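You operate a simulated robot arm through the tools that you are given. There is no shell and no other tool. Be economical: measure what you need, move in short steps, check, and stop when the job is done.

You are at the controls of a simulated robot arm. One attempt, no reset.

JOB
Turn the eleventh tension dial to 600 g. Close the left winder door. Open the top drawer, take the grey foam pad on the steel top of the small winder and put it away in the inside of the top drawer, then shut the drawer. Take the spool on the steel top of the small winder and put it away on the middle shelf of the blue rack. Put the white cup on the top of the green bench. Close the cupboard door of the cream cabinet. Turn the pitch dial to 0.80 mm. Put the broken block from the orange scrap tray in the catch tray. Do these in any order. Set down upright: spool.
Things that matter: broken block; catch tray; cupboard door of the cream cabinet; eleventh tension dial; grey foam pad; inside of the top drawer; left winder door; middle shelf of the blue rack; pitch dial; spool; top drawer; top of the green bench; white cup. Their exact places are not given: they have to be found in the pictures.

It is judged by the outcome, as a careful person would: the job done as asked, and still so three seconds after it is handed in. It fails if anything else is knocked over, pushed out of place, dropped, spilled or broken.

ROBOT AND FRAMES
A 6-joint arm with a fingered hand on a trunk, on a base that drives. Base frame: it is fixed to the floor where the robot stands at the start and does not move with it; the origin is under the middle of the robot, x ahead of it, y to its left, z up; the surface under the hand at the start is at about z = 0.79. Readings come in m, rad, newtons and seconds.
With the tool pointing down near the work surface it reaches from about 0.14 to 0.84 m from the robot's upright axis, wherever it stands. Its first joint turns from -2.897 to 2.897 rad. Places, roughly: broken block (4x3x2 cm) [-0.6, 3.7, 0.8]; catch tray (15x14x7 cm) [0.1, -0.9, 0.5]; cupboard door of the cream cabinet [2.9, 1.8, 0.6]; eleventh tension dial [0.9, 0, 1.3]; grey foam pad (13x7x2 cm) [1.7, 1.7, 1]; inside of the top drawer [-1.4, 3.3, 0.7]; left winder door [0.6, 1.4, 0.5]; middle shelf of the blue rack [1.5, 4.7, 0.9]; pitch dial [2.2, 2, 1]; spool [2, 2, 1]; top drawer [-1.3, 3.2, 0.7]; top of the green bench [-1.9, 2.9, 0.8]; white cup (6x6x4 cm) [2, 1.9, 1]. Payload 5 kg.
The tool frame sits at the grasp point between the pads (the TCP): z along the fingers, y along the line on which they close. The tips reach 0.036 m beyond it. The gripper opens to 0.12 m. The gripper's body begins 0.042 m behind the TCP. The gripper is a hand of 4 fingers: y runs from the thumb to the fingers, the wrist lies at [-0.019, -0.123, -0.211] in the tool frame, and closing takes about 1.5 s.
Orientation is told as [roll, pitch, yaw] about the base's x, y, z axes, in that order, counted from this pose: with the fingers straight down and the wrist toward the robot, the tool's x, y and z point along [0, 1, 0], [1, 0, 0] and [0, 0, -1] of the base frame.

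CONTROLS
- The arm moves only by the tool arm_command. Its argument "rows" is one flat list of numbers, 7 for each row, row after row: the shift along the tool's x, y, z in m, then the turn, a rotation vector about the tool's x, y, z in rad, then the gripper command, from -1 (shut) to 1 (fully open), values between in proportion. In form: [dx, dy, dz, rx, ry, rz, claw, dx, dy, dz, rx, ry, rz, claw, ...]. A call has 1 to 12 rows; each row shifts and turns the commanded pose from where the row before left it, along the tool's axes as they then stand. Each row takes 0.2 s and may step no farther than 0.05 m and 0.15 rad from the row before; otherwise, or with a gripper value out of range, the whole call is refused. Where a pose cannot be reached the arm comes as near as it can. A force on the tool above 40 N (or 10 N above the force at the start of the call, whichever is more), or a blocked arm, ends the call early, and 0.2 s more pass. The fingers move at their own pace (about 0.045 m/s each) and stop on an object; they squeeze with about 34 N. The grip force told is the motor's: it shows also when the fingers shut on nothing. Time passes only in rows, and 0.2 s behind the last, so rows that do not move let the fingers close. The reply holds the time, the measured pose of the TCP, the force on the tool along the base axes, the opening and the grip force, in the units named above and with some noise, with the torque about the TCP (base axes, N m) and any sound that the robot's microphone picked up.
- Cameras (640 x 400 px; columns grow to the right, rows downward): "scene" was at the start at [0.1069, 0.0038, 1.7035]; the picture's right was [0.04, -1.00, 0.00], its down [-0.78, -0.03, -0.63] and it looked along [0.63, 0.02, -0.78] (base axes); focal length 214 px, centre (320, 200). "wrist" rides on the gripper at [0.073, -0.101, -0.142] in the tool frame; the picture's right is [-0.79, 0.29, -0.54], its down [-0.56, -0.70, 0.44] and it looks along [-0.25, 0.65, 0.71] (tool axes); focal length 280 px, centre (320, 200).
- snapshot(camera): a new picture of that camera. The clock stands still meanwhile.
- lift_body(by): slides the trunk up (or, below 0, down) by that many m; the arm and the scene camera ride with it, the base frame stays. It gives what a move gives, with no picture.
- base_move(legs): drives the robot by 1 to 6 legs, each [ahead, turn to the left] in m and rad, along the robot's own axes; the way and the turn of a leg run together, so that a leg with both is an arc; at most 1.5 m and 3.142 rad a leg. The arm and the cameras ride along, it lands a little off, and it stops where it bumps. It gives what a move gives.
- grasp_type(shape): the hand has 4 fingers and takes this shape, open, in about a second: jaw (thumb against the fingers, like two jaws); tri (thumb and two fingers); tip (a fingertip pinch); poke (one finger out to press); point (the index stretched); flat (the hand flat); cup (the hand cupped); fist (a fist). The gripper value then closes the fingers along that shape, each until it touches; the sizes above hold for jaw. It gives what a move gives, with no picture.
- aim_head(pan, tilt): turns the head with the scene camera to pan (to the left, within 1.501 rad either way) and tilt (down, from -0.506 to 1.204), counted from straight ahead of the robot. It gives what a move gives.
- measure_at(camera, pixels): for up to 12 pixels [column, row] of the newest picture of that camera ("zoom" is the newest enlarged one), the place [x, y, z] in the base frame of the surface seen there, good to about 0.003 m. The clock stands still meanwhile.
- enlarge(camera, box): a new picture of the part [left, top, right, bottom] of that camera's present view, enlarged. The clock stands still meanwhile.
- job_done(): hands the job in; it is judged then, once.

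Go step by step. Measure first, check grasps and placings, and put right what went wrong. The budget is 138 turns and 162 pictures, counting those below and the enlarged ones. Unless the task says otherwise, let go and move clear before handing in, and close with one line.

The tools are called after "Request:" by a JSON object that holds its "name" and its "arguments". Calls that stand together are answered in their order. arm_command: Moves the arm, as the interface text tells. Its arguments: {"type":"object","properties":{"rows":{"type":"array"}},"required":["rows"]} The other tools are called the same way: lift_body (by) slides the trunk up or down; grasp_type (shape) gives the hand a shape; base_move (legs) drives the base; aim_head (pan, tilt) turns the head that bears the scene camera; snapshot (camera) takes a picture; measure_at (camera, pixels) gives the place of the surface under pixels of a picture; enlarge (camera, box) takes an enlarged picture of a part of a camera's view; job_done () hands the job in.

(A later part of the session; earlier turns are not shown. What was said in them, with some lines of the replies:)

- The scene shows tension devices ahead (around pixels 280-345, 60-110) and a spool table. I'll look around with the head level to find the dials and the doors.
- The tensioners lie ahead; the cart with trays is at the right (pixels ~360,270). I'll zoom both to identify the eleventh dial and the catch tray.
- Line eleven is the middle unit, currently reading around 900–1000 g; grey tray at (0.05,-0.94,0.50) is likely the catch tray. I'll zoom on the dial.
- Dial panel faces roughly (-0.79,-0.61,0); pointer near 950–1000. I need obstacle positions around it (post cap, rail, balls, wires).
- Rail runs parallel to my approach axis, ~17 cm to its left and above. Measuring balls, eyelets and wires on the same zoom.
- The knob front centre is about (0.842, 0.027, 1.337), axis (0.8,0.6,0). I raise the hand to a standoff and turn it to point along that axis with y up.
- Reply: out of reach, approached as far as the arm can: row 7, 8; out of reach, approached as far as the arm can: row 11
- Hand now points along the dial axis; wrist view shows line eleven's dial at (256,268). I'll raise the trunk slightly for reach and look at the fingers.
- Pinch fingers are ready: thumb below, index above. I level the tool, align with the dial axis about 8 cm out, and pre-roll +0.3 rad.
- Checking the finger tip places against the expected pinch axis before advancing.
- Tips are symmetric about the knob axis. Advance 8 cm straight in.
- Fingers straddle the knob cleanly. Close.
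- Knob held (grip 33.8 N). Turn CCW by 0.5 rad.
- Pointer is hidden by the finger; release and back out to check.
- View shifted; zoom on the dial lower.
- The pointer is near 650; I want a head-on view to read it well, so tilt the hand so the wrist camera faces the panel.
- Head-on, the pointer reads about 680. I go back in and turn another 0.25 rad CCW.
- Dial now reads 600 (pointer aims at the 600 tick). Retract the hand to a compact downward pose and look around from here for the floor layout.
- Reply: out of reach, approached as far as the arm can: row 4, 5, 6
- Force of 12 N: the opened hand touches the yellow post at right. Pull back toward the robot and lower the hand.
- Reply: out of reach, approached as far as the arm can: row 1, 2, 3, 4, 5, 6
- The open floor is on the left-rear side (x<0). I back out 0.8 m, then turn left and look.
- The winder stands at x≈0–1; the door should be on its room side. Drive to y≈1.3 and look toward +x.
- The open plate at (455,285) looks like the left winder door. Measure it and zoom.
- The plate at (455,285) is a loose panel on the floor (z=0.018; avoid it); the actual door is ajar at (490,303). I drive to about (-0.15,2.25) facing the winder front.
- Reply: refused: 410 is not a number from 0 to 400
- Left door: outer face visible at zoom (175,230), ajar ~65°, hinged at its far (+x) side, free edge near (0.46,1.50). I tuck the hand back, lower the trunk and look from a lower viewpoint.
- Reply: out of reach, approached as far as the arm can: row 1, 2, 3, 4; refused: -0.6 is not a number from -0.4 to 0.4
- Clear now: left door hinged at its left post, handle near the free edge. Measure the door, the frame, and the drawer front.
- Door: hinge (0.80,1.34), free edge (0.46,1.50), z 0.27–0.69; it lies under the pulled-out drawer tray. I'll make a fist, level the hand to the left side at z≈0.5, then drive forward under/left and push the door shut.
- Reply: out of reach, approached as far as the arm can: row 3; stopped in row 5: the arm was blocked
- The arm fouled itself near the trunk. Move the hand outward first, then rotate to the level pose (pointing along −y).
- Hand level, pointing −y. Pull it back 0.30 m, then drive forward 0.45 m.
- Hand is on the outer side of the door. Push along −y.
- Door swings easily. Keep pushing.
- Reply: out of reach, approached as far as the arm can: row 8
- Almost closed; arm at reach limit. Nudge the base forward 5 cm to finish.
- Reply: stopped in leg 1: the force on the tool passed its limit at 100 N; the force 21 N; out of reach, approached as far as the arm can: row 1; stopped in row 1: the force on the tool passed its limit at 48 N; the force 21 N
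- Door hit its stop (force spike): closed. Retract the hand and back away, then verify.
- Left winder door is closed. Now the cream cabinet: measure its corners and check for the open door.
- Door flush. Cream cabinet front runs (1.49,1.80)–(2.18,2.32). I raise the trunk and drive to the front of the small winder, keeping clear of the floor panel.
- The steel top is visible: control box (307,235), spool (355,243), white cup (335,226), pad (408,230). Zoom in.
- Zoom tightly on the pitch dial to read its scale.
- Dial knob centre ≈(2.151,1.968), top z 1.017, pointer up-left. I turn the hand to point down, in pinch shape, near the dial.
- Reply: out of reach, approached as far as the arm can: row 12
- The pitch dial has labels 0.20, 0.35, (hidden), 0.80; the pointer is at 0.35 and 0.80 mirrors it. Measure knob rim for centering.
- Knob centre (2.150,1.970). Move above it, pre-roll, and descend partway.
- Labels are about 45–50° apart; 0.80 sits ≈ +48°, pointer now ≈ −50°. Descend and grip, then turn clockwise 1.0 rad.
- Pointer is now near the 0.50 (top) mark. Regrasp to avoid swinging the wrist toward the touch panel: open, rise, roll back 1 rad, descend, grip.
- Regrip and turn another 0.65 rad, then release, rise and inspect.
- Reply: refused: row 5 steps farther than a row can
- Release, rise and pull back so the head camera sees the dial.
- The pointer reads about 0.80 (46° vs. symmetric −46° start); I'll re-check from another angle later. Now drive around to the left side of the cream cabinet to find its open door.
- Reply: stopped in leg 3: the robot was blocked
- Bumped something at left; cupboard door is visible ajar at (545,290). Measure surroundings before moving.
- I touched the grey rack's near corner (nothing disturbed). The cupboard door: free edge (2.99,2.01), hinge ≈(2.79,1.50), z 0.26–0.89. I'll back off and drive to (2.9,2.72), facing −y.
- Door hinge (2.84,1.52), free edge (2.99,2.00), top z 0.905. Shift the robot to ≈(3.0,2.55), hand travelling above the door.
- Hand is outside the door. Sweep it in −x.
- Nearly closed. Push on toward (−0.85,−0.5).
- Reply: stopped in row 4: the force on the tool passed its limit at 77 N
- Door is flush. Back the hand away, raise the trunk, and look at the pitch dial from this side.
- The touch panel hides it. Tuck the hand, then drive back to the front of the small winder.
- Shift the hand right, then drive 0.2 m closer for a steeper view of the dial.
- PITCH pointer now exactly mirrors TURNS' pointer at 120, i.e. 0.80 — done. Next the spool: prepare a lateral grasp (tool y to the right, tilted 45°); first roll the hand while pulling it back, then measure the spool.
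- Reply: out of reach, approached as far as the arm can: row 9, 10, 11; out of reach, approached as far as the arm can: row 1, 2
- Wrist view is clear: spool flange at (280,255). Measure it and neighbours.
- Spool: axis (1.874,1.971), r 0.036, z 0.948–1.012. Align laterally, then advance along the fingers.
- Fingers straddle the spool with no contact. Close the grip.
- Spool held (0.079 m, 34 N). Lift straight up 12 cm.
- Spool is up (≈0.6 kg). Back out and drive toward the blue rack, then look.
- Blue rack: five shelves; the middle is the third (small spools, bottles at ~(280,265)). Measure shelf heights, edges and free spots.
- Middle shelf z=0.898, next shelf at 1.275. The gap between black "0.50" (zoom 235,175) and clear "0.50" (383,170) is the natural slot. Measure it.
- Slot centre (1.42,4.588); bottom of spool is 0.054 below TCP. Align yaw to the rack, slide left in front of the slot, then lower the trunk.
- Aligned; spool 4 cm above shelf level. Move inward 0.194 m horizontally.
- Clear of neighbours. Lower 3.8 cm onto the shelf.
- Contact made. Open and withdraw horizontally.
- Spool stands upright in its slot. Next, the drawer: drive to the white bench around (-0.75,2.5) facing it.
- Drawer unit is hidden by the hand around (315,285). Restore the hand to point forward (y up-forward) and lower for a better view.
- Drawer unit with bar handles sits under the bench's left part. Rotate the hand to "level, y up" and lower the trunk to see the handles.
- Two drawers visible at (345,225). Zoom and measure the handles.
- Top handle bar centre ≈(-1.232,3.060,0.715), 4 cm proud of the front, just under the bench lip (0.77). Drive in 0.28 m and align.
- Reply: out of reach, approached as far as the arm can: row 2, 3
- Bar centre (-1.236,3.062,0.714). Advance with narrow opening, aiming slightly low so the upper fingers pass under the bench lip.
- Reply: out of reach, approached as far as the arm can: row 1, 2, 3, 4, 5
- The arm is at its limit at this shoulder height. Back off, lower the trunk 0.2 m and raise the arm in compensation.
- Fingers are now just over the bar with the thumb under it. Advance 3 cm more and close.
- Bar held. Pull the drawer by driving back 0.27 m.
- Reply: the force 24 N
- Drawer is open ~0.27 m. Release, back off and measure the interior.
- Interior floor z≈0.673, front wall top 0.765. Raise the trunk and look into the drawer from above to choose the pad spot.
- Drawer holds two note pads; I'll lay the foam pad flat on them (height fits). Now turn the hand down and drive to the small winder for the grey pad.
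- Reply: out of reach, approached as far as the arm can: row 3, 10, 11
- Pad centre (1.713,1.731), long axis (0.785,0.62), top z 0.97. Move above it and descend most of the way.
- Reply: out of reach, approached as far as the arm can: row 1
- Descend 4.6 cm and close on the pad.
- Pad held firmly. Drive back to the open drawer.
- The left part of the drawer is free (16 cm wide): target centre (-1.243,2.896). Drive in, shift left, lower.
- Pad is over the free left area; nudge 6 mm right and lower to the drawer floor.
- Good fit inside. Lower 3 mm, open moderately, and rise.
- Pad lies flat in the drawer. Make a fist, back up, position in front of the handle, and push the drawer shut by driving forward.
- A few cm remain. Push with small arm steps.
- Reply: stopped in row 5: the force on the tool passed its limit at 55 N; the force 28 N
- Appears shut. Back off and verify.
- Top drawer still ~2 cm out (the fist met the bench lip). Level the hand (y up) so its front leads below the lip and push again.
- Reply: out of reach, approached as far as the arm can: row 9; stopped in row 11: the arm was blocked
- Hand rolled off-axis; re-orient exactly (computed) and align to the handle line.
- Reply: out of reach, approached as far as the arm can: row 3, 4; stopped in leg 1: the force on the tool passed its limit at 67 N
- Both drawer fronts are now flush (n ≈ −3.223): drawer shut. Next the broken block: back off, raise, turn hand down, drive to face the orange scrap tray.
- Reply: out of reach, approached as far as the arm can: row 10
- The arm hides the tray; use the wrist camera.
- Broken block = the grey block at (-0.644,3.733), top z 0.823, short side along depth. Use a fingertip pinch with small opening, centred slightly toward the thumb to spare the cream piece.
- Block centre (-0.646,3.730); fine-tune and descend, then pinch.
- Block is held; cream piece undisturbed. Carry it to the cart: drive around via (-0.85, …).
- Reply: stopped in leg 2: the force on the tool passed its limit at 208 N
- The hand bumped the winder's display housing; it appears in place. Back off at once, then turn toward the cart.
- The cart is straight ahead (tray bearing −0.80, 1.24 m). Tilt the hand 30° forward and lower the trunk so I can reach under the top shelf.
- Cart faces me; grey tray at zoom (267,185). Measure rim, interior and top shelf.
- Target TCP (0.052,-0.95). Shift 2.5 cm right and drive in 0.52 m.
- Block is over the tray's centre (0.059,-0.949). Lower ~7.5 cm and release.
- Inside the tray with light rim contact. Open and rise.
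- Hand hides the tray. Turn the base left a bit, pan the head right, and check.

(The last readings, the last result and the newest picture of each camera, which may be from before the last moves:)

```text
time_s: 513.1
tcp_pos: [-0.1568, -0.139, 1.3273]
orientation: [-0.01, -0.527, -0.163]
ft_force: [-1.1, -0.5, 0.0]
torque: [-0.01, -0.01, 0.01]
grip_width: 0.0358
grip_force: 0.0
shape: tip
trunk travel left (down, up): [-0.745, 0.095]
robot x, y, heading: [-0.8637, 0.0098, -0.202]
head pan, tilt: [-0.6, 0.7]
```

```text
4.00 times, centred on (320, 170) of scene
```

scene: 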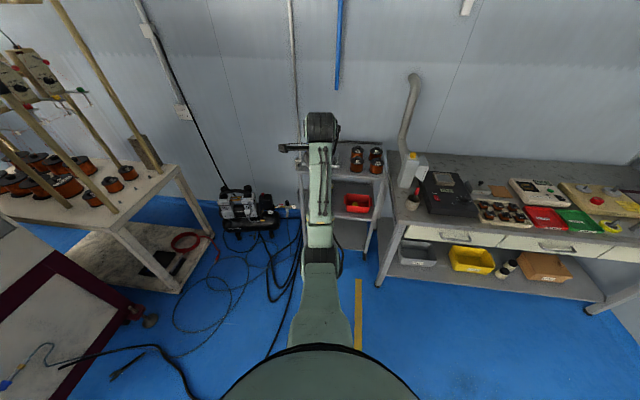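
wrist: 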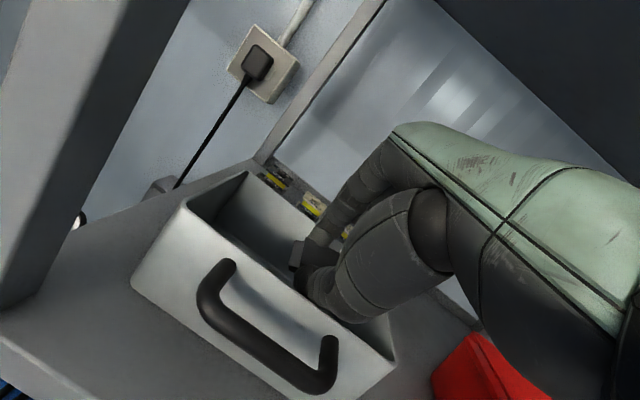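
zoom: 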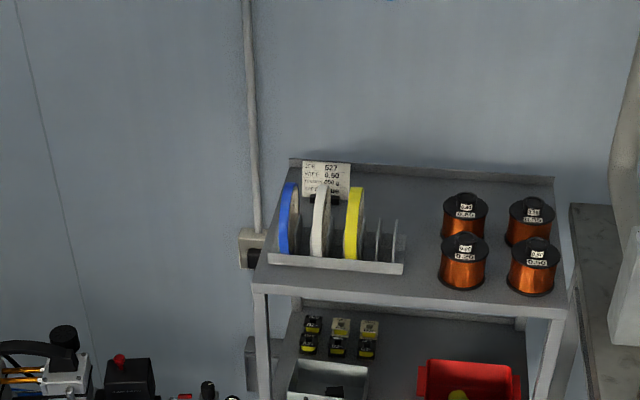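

The dark block is visible inside the grey catch tray (zoom 335,392). Now restore the hand to vertical and drive back to the small winder for the white cup.

Request:
{"name": "arm_command", "arguments": {"rows": [0, -0.02, 0, 0.1315, 0, 0, 0.3, 0, -0.02, 0, 0.1315, 0, 0, 0.3, 0, -0.02, 0, 0.1315, 0, 0, 0.3, 0, -0.02, 0, 0.1315, 0, 0, 0.3]}}

Request:
{"name": "base_move", "arguments": {"legs": [[0, 1.77], [1.4, 0], [0.79, 0], [0, -1.283], [1.2, 0], [1.174, 0]]}}

Request:
{"name": "base_move", "arguments": {"legs": [[0, -1.207], [0.3, 0]]}}

Request:
{"name": "aim_head", "arguments": {"pan": 0, "tilt": 0.85}}

Request:
{"name": "enlarge", "arguments": {"camera": "scene", "box": [240, 130, 440, 290]}}

```text
time_s: 514.1
tcp_pos: [-0.1871, -0.1393, 1.258]
orientation: [-0.008, -0.001, -0.17]
ft_force: [1.2, 0.5, 0.4]
torque: [-0.01, 0.05, -0.01]
grip_width: 0.0776
grip_force: 0.2
shape: tip
out of reach, approached as far as the arm can: row 3, 4
trunk travel left (down, up): [-0.745, 0.095]
robot x, y, heading: [-0.8665, 0.0102, -0.204]
head pan, tilt: [-0.6, 0.7]
```

```text
time_s: 547.3
tcp_pos: [2.058, 3.114, 1.2598]
orientation: [-0.009, -0.003, 0.339]
ft_force: [0.1, 0.1, -0.4]
torque: [0.01, 0.0, 0.01]
grip_width: 0.0776
grip_force: 0.0
shape: tip
trunk travel left (down, up): [-0.745, 0.095]
robot x, y, heading: [1.392, 2.9181, 0.306]
head pan, tilt: [-0.6, 0.7]
```

```text
time_s: 553.0
tcp_pos: [2.016, 2.1392, 1.2592]
orientation: [-0.008, -0.002, -0.851]
ft_force: [0.3, 0.7, 0.4]
torque: [0.01, 0.0, -0.01]
grip_width: 0.0774
grip_force: 0.2
shape: tip
trunk travel left (down, up): [-0.745, 0.095]
robot x, y, heading: [1.5821, 2.6824, -0.889]
head pan, tilt: [-0.6, 0.7]
```

```text
time_s: 554.0
tcp_pos: [2.0156, 2.1393, 1.2593]
orientation: [-0.009, -0.003, -0.851]
ft_force: [0.1, -0.4, 1.4]
torque: [-0.02, 0.02, -0.01]
grip_width: 0.0777
grip_force: 0.1
shape: tip
trunk travel left (down, up): [-0.745, 0.095]
robot x, y, heading: [1.5881, 2.6805, -0.889]
head pan, tilt: [0.0, 0.85]
```

```text
2.50 times, centred on (340, 210) of scene
```

zoom: 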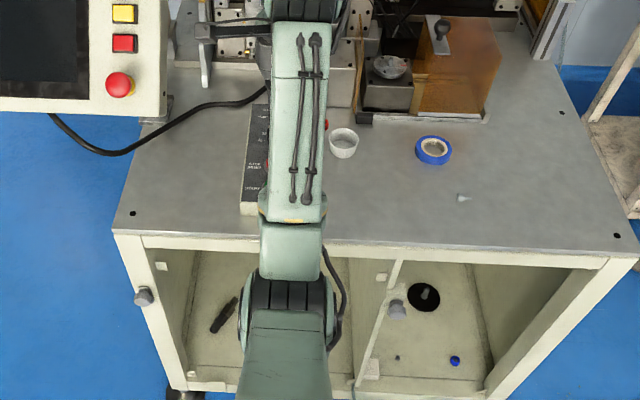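

Request:
{"name": "measure_at", "arguments": {"camera": "zoom", "pixels": [[331, 139], [356, 140], [343, 130], [343, 157], [343, 140], [326, 124]]}}

```text
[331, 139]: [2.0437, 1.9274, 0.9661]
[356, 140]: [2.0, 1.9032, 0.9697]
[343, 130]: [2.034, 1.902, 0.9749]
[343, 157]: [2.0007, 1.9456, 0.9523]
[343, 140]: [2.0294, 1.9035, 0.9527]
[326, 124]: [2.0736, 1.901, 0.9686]
```

Cup centre ≈(2.02,1.916); red cap is at its left-back. Shift right, drive in 0.18 m, roll the hand by 0.5 rad to keep the index clear, and descend partly.

Request:
{"name": "arm_command", "arguments": {"rows": [-0.046, -0.003, 0, 0, 0, 0.125, 0.4, -0.046, -0.003, 0, 0, 0, 0.125, 0.4, -0.046, -0.003, 0, 0, 0, 0.125, 0.4, 0, 0, 0, 0, 0, 0.125, 0.4]}}

Request:
{"name": "base_move", "arguments": {"legs": [[0.18, 0]]}}

Request:
{"name": "lift_body", "arguments": {"by": -0.15}}

Request:
{"name": "snapshot", "arguments": {"camera": "wrist"}}

```text
time_s: 555.0
tcp_pos: [1.9008, 2.0658, 1.2565]
orientation: [-0.007, -0.01, -1.352]
ft_force: [0.4, 0.2, 0.0]
torque: [-0.02, 0.01, -0.02]
grip_width: 0.0836
grip_force: 0.0
shape: tip
out of reach, approached as far as the arm can: row 3
trunk travel left (down, up): [-0.745, 0.095]
robot x, y, heading: [1.5824, 2.68, -0.885]
head pan, tilt: [0.0, 0.85]
```

```text
time_s: 556.6
tcp_pos: [2.014, 1.9262, 1.2569]
orientation: [-0.006, -0.011, -1.351]
ft_force: [0.1, 0.4, -0.7]
torque: [0.02, -0.01, -0.01]
grip_width: 0.0838
grip_force: 0.1
shape: tip
trunk travel left (down, up): [-0.745, 0.095]
robot x, y, heading: [1.6983, 2.544, -0.885]
head pan, tilt: [0.0, 0.85]
```

```text
time_s: 558.4
tcp_pos: [2.0138, 1.9266, 1.1067]
orientation: [-0.006, -0.008, -1.349]
ft_force: [-0.6, 0.5, 0.3]
torque: [0.01, 0.01, 0.01]
grip_width: 0.0838
grip_force: 0.0
shape: tip
trunk travel left (down, up): [-0.595, 0.245]
robot x, y, heading: [1.6985, 2.5458, -0.883]
head pan, tilt: [0.0, 0.85]
```

```text
10 pictures are left
```

wrist: 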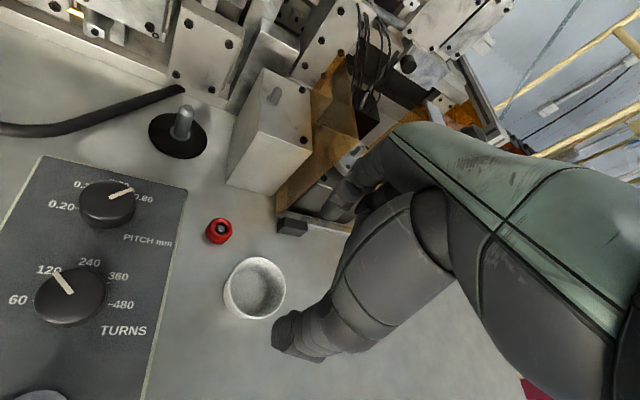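

Request:
{"name": "measure_at", "arguments": {"camera": "wrist", "pixels": [[226, 285], [284, 288], [258, 259], [240, 312], [272, 309], [258, 288], [228, 300]]}}

```text
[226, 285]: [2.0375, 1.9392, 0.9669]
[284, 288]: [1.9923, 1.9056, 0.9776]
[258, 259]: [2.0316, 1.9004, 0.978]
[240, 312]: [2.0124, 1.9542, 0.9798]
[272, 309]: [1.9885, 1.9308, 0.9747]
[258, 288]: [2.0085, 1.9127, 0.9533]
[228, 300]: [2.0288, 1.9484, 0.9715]
```

TCP is right above the cup centre (2.0135,1.925). Descend and grip.

Request:
{"name": "arm_command", "arguments": {"rows": [0, 0, 0.035, 0, 0, 0, 0.4, 0, 0, 0.035, 0, 0, 0, 0.4, 0, 0, 0.03, 0, 0, 0, 0.4, 0, 0, 0.015, 0, 0, 0, 0.4, 0, 0, 0, 0, 0, 0, -1, 0, 0, 0, 0, 0, 0, -1, 0, 0, 0, 0, 0, 0, -1, 0, 0, 0, 0, 0, 0, -1, 0, 0, 0, 0, 0, 0, -1]}}

Request:
{"name": "arm_command", "arguments": {"rows": [0, 0, -0.01, 0, 0, 0, -1, 0, 0, -0.03, 0, 0, 0, -1, 0, 0, -0.04, 0, 0, 0, -1, 0, 0, -0.04, 0, 0, 0, -1]}}

Request:
{"name": "snapshot", "arguments": {"camera": "wrist"}}

```text
time_s: 560.4
tcp_pos: [2.0138, 1.9245, 0.9921]
orientation: [-0.006, -0.009, -1.352]
ft_force: [-0.4, 0.2, 0.5]
torque: [0.02, 0.01, 0.02]
grip_width: 0.048
grip_force: 34.2
shape: tip
trunk travel left (down, up): [-0.595, 0.245]
robot x, y, heading: [1.7018, 2.5466, -0.884]
head pan, tilt: [0.0, 0.85]
```

```text
time_s: 561.4
tcp_pos: [2.0148, 1.9258, 1.1094]
orientation: [-0.006, -0.012, -1.35]
ft_force: [-0.1, 0.9, -0.1]
torque: [0.02, 0.01, 0.01]
grip_width: 0.0479
grip_force: 33.8
shape: tip
trunk travel left (down, up): [-0.595, 0.245]
robot x, y, heading: [1.6982, 2.5466, -0.885]
head pan, tilt: [0.0, 0.85]
```

```text
9 pictures are left
```

wrist: 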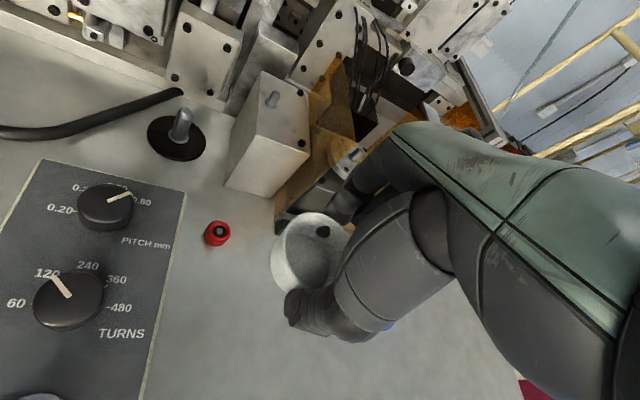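

Cup is held upright. Raise and drive to the green bench.

Request:
{"name": "base_move", "arguments": {"legs": [[-0.4, 0], [0, -1.944], [1.4, 0], [1.38, 0], [0, -1.24]]}}

Request:
{"name": "lift_body", "arguments": {"by": 0.15}}

Request:
{"name": "aim_head", "arguments": {"pan": 0.3, "tilt": 0.75}}

Request:
{"name": "snapshot", "arguments": {"camera": "scene"}}

```text
time_s: 587.8
tcp_pos: [-1.5187, 2.6172, 1.1085]
orientation: [-0.005, -0.012, 1.769]
ft_force: [0.4, 0.1, -0.5]
torque: [0.01, 0.0, 0.01]
grip_width: 0.0473
grip_force: 34.3
shape: tip
trunk travel left (down, up): [-0.595, 0.245]
robot x, y, heading: [-1.2167, 1.9901, 2.237]
head pan, tilt: [0.0, 0.85]
```

```text
time_s: 589.6
tcp_pos: [-1.5194, 2.6174, 1.2591]
orientation: [-0.004, -0.011, 1.769]
ft_force: [0.1, -1.1, -0.5]
torque: [-0.08, -0.01, 0.01]
grip_width: 0.0471
grip_force: 34.6
shape: tip
trunk travel left (down, up): [-0.745, 0.095]
robot x, y, heading: [-1.2169, 1.9915, 2.232]
head pan, tilt: [0.0, 0.85]
```

```text
time_s: 590.4
tcp_pos: [-1.5207, 2.6166, 1.2592]
orientation: [-0.005, -0.012, 1.769]
ft_force: [0.2, 1.0, -0.6]
torque: [-0.01, -0.02, -0.02]
grip_width: 0.0472
grip_force: 33.7
shape: tip
trunk travel left (down, up): [-0.745, 0.095]
robot x, y, heading: [-1.2207, 1.9922, 2.234]
head pan, tilt: [0.3, 0.75]
```

```text
8 pictures are left
```

scene: 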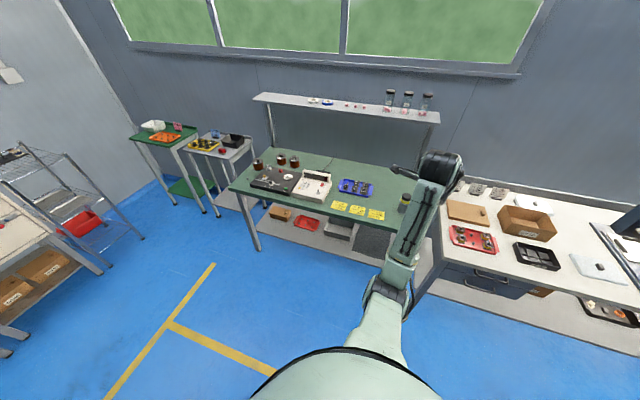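

Request:
{"name": "measure_at", "arguments": {"camera": "scene", "pixels": [[388, 196], [385, 185], [374, 192], [400, 208], [385, 214], [350, 172], [385, 178], [340, 195], [395, 180], [372, 222], [402, 195]]}}

Request:
{"name": "enlarge", "arguments": {"camera": "scene", "box": [320, 150, 420, 235]}}

```text
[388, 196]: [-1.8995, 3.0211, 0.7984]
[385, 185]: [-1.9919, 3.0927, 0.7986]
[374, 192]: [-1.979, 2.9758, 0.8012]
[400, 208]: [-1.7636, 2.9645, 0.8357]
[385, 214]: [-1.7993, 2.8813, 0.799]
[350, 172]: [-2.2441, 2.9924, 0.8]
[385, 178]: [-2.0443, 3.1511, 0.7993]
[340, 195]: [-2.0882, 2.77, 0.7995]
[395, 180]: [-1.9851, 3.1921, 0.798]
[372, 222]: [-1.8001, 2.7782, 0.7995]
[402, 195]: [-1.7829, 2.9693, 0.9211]
```

```text
4.71 times, centred on (370, 192) of scene
```

zoom: 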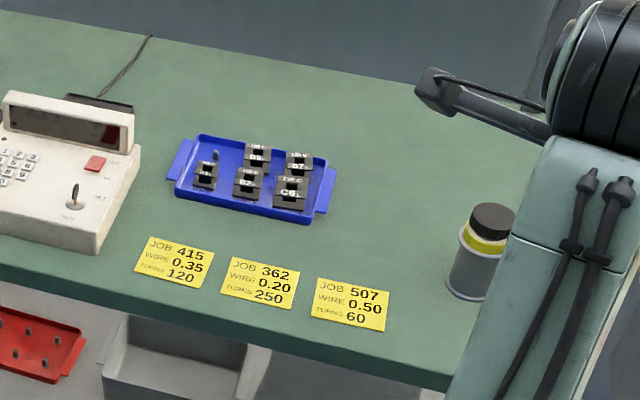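

Request:
{"name": "measure_at", "arguments": {"camera": "scene", "pixels": [[345, 110], [420, 121], [430, 115], [386, 199], [388, 203], [371, 184]]}}

```text
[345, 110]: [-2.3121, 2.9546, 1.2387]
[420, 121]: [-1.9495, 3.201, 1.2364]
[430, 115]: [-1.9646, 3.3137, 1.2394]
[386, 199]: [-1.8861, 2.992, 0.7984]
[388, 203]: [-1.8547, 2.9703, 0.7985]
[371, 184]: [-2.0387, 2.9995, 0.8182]
```

Spot S=(-1.895,3.03) on the green top (z 0.799) is free, shelf edge well behind. Drive in 0.55 m, shift, and lower.

Request:
{"name": "base_move", "arguments": {"legs": [[0.55, 0]]}}

Request:
{"name": "arm_command", "arguments": {"rows": [0.019, -0.0065, 0, 0, 0, 0, -1, 0.019, -0.0065, 0, 0, 0, 0, -1]}}

Request:
{"name": "lift_body", "arguments": {"by": -0.33}}

Request:
{"name": "snapshot", "arguments": {"camera": "wrist"}}

```text
time_s: 593.8
tcp_pos: [-1.8496, 3.0481, 1.2595]
orientation: [-0.005, -0.011, 1.763]
ft_force: [0.2, 0.0, 0.4]
torque: [0.01, -0.03, 0.02]
grip_width: 0.0471
grip_force: 34.5
shape: tip
trunk travel left (down, up): [-0.745, 0.095]
robot x, y, heading: [-1.5544, 2.4196, 2.23]
head pan, tilt: [0.3, 0.75]
```

```text
time_s: 594.4
tcp_pos: [-1.8871, 3.0296, 1.2581]
orientation: [-0.005, -0.017, 1.764]
ft_force: [0.3, 0.0, -0.2]
torque: [0.02, 0.0, 0.0]
grip_width: 0.0474
grip_force: 34.3
shape: tip
trunk travel left (down, up): [-0.745, 0.095]
robot x, y, heading: [-1.5519, 2.4221, 2.228]
head pan, tilt: [0.3, 0.75]
```

```text
time_s: 597.6
tcp_pos: [-1.8848, 3.0298, 0.9277]
orientation: [-0.005, -0.016, 1.763]
ft_force: [-0.2, -0.4, -0.1]
torque: [0.02, -0.01, 0.06]
grip_width: 0.0468
grip_force: 33.5
shape: tip
trunk travel left (down, up): [-0.415, 0.425]
robot x, y, heading: [-1.5513, 2.4206, 2.225]
head pan, tilt: [0.3, 0.75]
```

```text
6 pictures are left
```

wrist: 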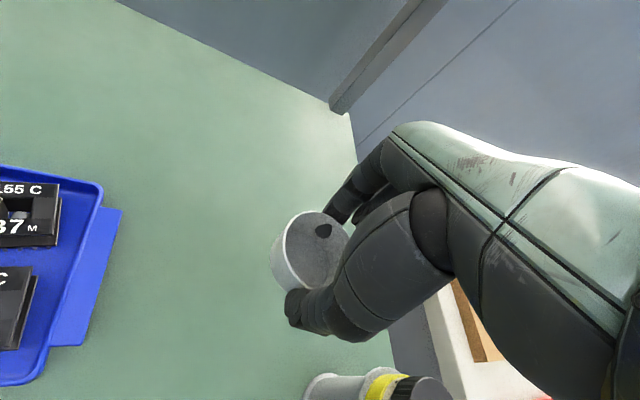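

Clear landing spot. Lower onto the bench and release.

Request:
{"name": "arm_command", "arguments": {"rows": [0, 0, 0.03, 0, 0, 0, -1, 0, 0, 0.03, 0, 0, 0, -1, 0, 0, 0.016, 0, 0, 0, -1, 0, 0, 0.004, 0, 0, 0, -1, 0, 0, 0.003, 0, 0, 0, -1, 0, 0, 0, 0, 0, 0, -1]}}

```text
time_s: 599.0
tcp_pos: [-1.8861, 3.0308, 0.845]
orientation: [-0.005, -0.015, 1.765]
ft_force: [0.3, 0.9, -0.1]
torque: [0.02, 0.02, -0.02]
grip_width: 0.0468
grip_force: 34.0
shape: tip
trunk travel left (down, up): [-0.415, 0.425]
robot x, y, heading: [-1.5482, 2.4242, 2.228]
head pan, tilt: [0.3, 0.75]
```

Request:
{"name": "arm_command", "arguments": {"rows": [0, 0, 0.002, 0, 0, 0, -1, 0, 0, 0, 0, 0, 0, -0.1, 0, 0, 0, 0, 0, 0, 0.3, 0, 0, 0, 0, 0, 0, 0.3, 0, 0, 0, 0, 0, 0, 0.3, 0, 0, -0.02, 0, 0, 0, 0.3, 0, 0, -0.04, 0, 0, 0, 0.3, 0, 0, -0.045, 0, 0, 0, 0.3, 0, 0, -0.045, 0, 0, 0, 0.3]}}

Request:
{"name": "lift_body", "arguments": {"by": 0.2}}

Request:
{"name": "snapshot", "arguments": {"camera": "wrist"}}

```text
time_s: 601.0
tcp_pos: [-1.9001, 3.0592, 0.9661]
orientation: [-0.006, -0.017, 1.764]
ft_force: [-1.3, -0.3, 0.4]
torque: [0.02, 0.0, -0.02]
grip_width: 0.0779
grip_force: 0.1
shape: tip
out of reach, approached as far as the arm can: row 8, 9
trunk travel left (down, up): [-0.415, 0.425]
robot x, y, heading: [-1.5517, 2.4217, 2.227]
head pan, tilt: [0.3, 0.75]
```

```text
time_s: 603.2
tcp_pos: [-1.8999, 3.058, 1.1667]
orientation: [-0.005, -0.018, 1.764]
ft_force: [0.2, 0.4, -0.4]
torque: [0.02, -0.03, 0.01]
grip_width: 0.0776
grip_force: 0.1
shape: tip
trunk travel left (down, up): [-0.615, 0.225]
robot x, y, heading: [-1.5555, 2.4207, 2.229]
head pan, tilt: [0.3, 0.75]
```

```text
5 pictures are left
```

wrist: 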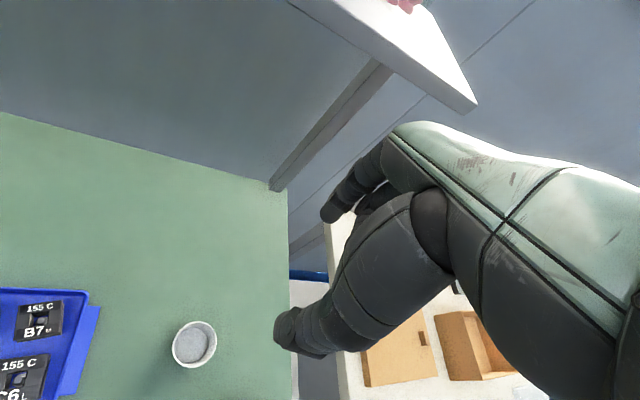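

Cup stands upright on the green bench. Back away, and check that the winder display I bumped is still in place.

Request:
{"name": "base_move", "arguments": {"legs": [[-0.7, 0], [0, -2.4]]}}

Request:
{"name": "aim_head", "arguments": {"pan": -0.7, "tilt": 0.3}}

Request:
{"name": "snapshot", "arguments": {"camera": "scene"}}

```text
time_s: 614.1
tcp_pos: [-0.4457, 1.6335, 1.1664]
orientation: [-0.006, -0.018, -0.641]
ft_force: [0.3, 0.2, 0.4]
torque: [0.0, -0.02, 0.01]
grip_width: 0.0774
grip_force: 0.1
shape: tip
trunk travel left (down, up): [-0.615, 0.225]
robot x, y, heading: [-1.1323, 1.8745, -0.181]
head pan, tilt: [0.3, 0.75]
```

```text
time_s: 615.4
tcp_pos: [-0.4462, 1.6333, 1.1664]
orientation: [-0.005, -0.021, -0.64]
ft_force: [-0.5, 0.0, 0.4]
torque: [0.0, -0.02, 0.0]
grip_width: 0.0777
grip_force: 0.1
shape: tip
trunk travel left (down, up): [-0.615, 0.225]
robot x, y, heading: [-1.1314, 1.8725, -0.173]
head pan, tilt: [-0.7, 0.3]
```

```text
4 pictures are left
5 turns are left
```

scene: 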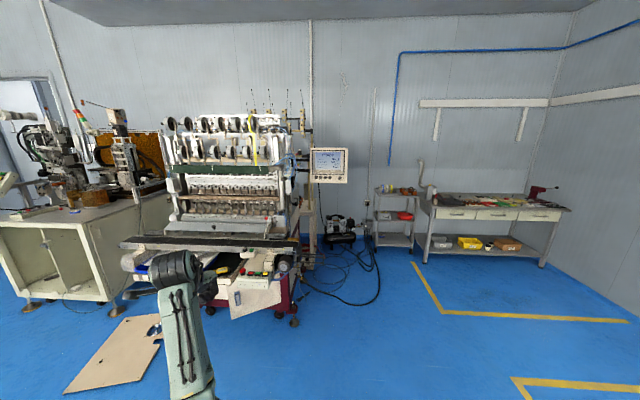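

The display at (330,165) stands in place and everything else looks undisturbed; the hand is clear, so I hand the job in.

Request:
{"name": "job_done", "arguments": {}}

```text
The job is handed in.
```

All eight tasks are done and handed in, but on the way to the cart the hand struck the winder's display housing (208 N on the sensor). It looked in place in the last picture. I also touched the grey rack's near corner, a yellow post and the two doors' stops with no visible damage. The pitch dial reading of 0.80 mm is judged by eye from the pointer, not from a head-on view of its tick.
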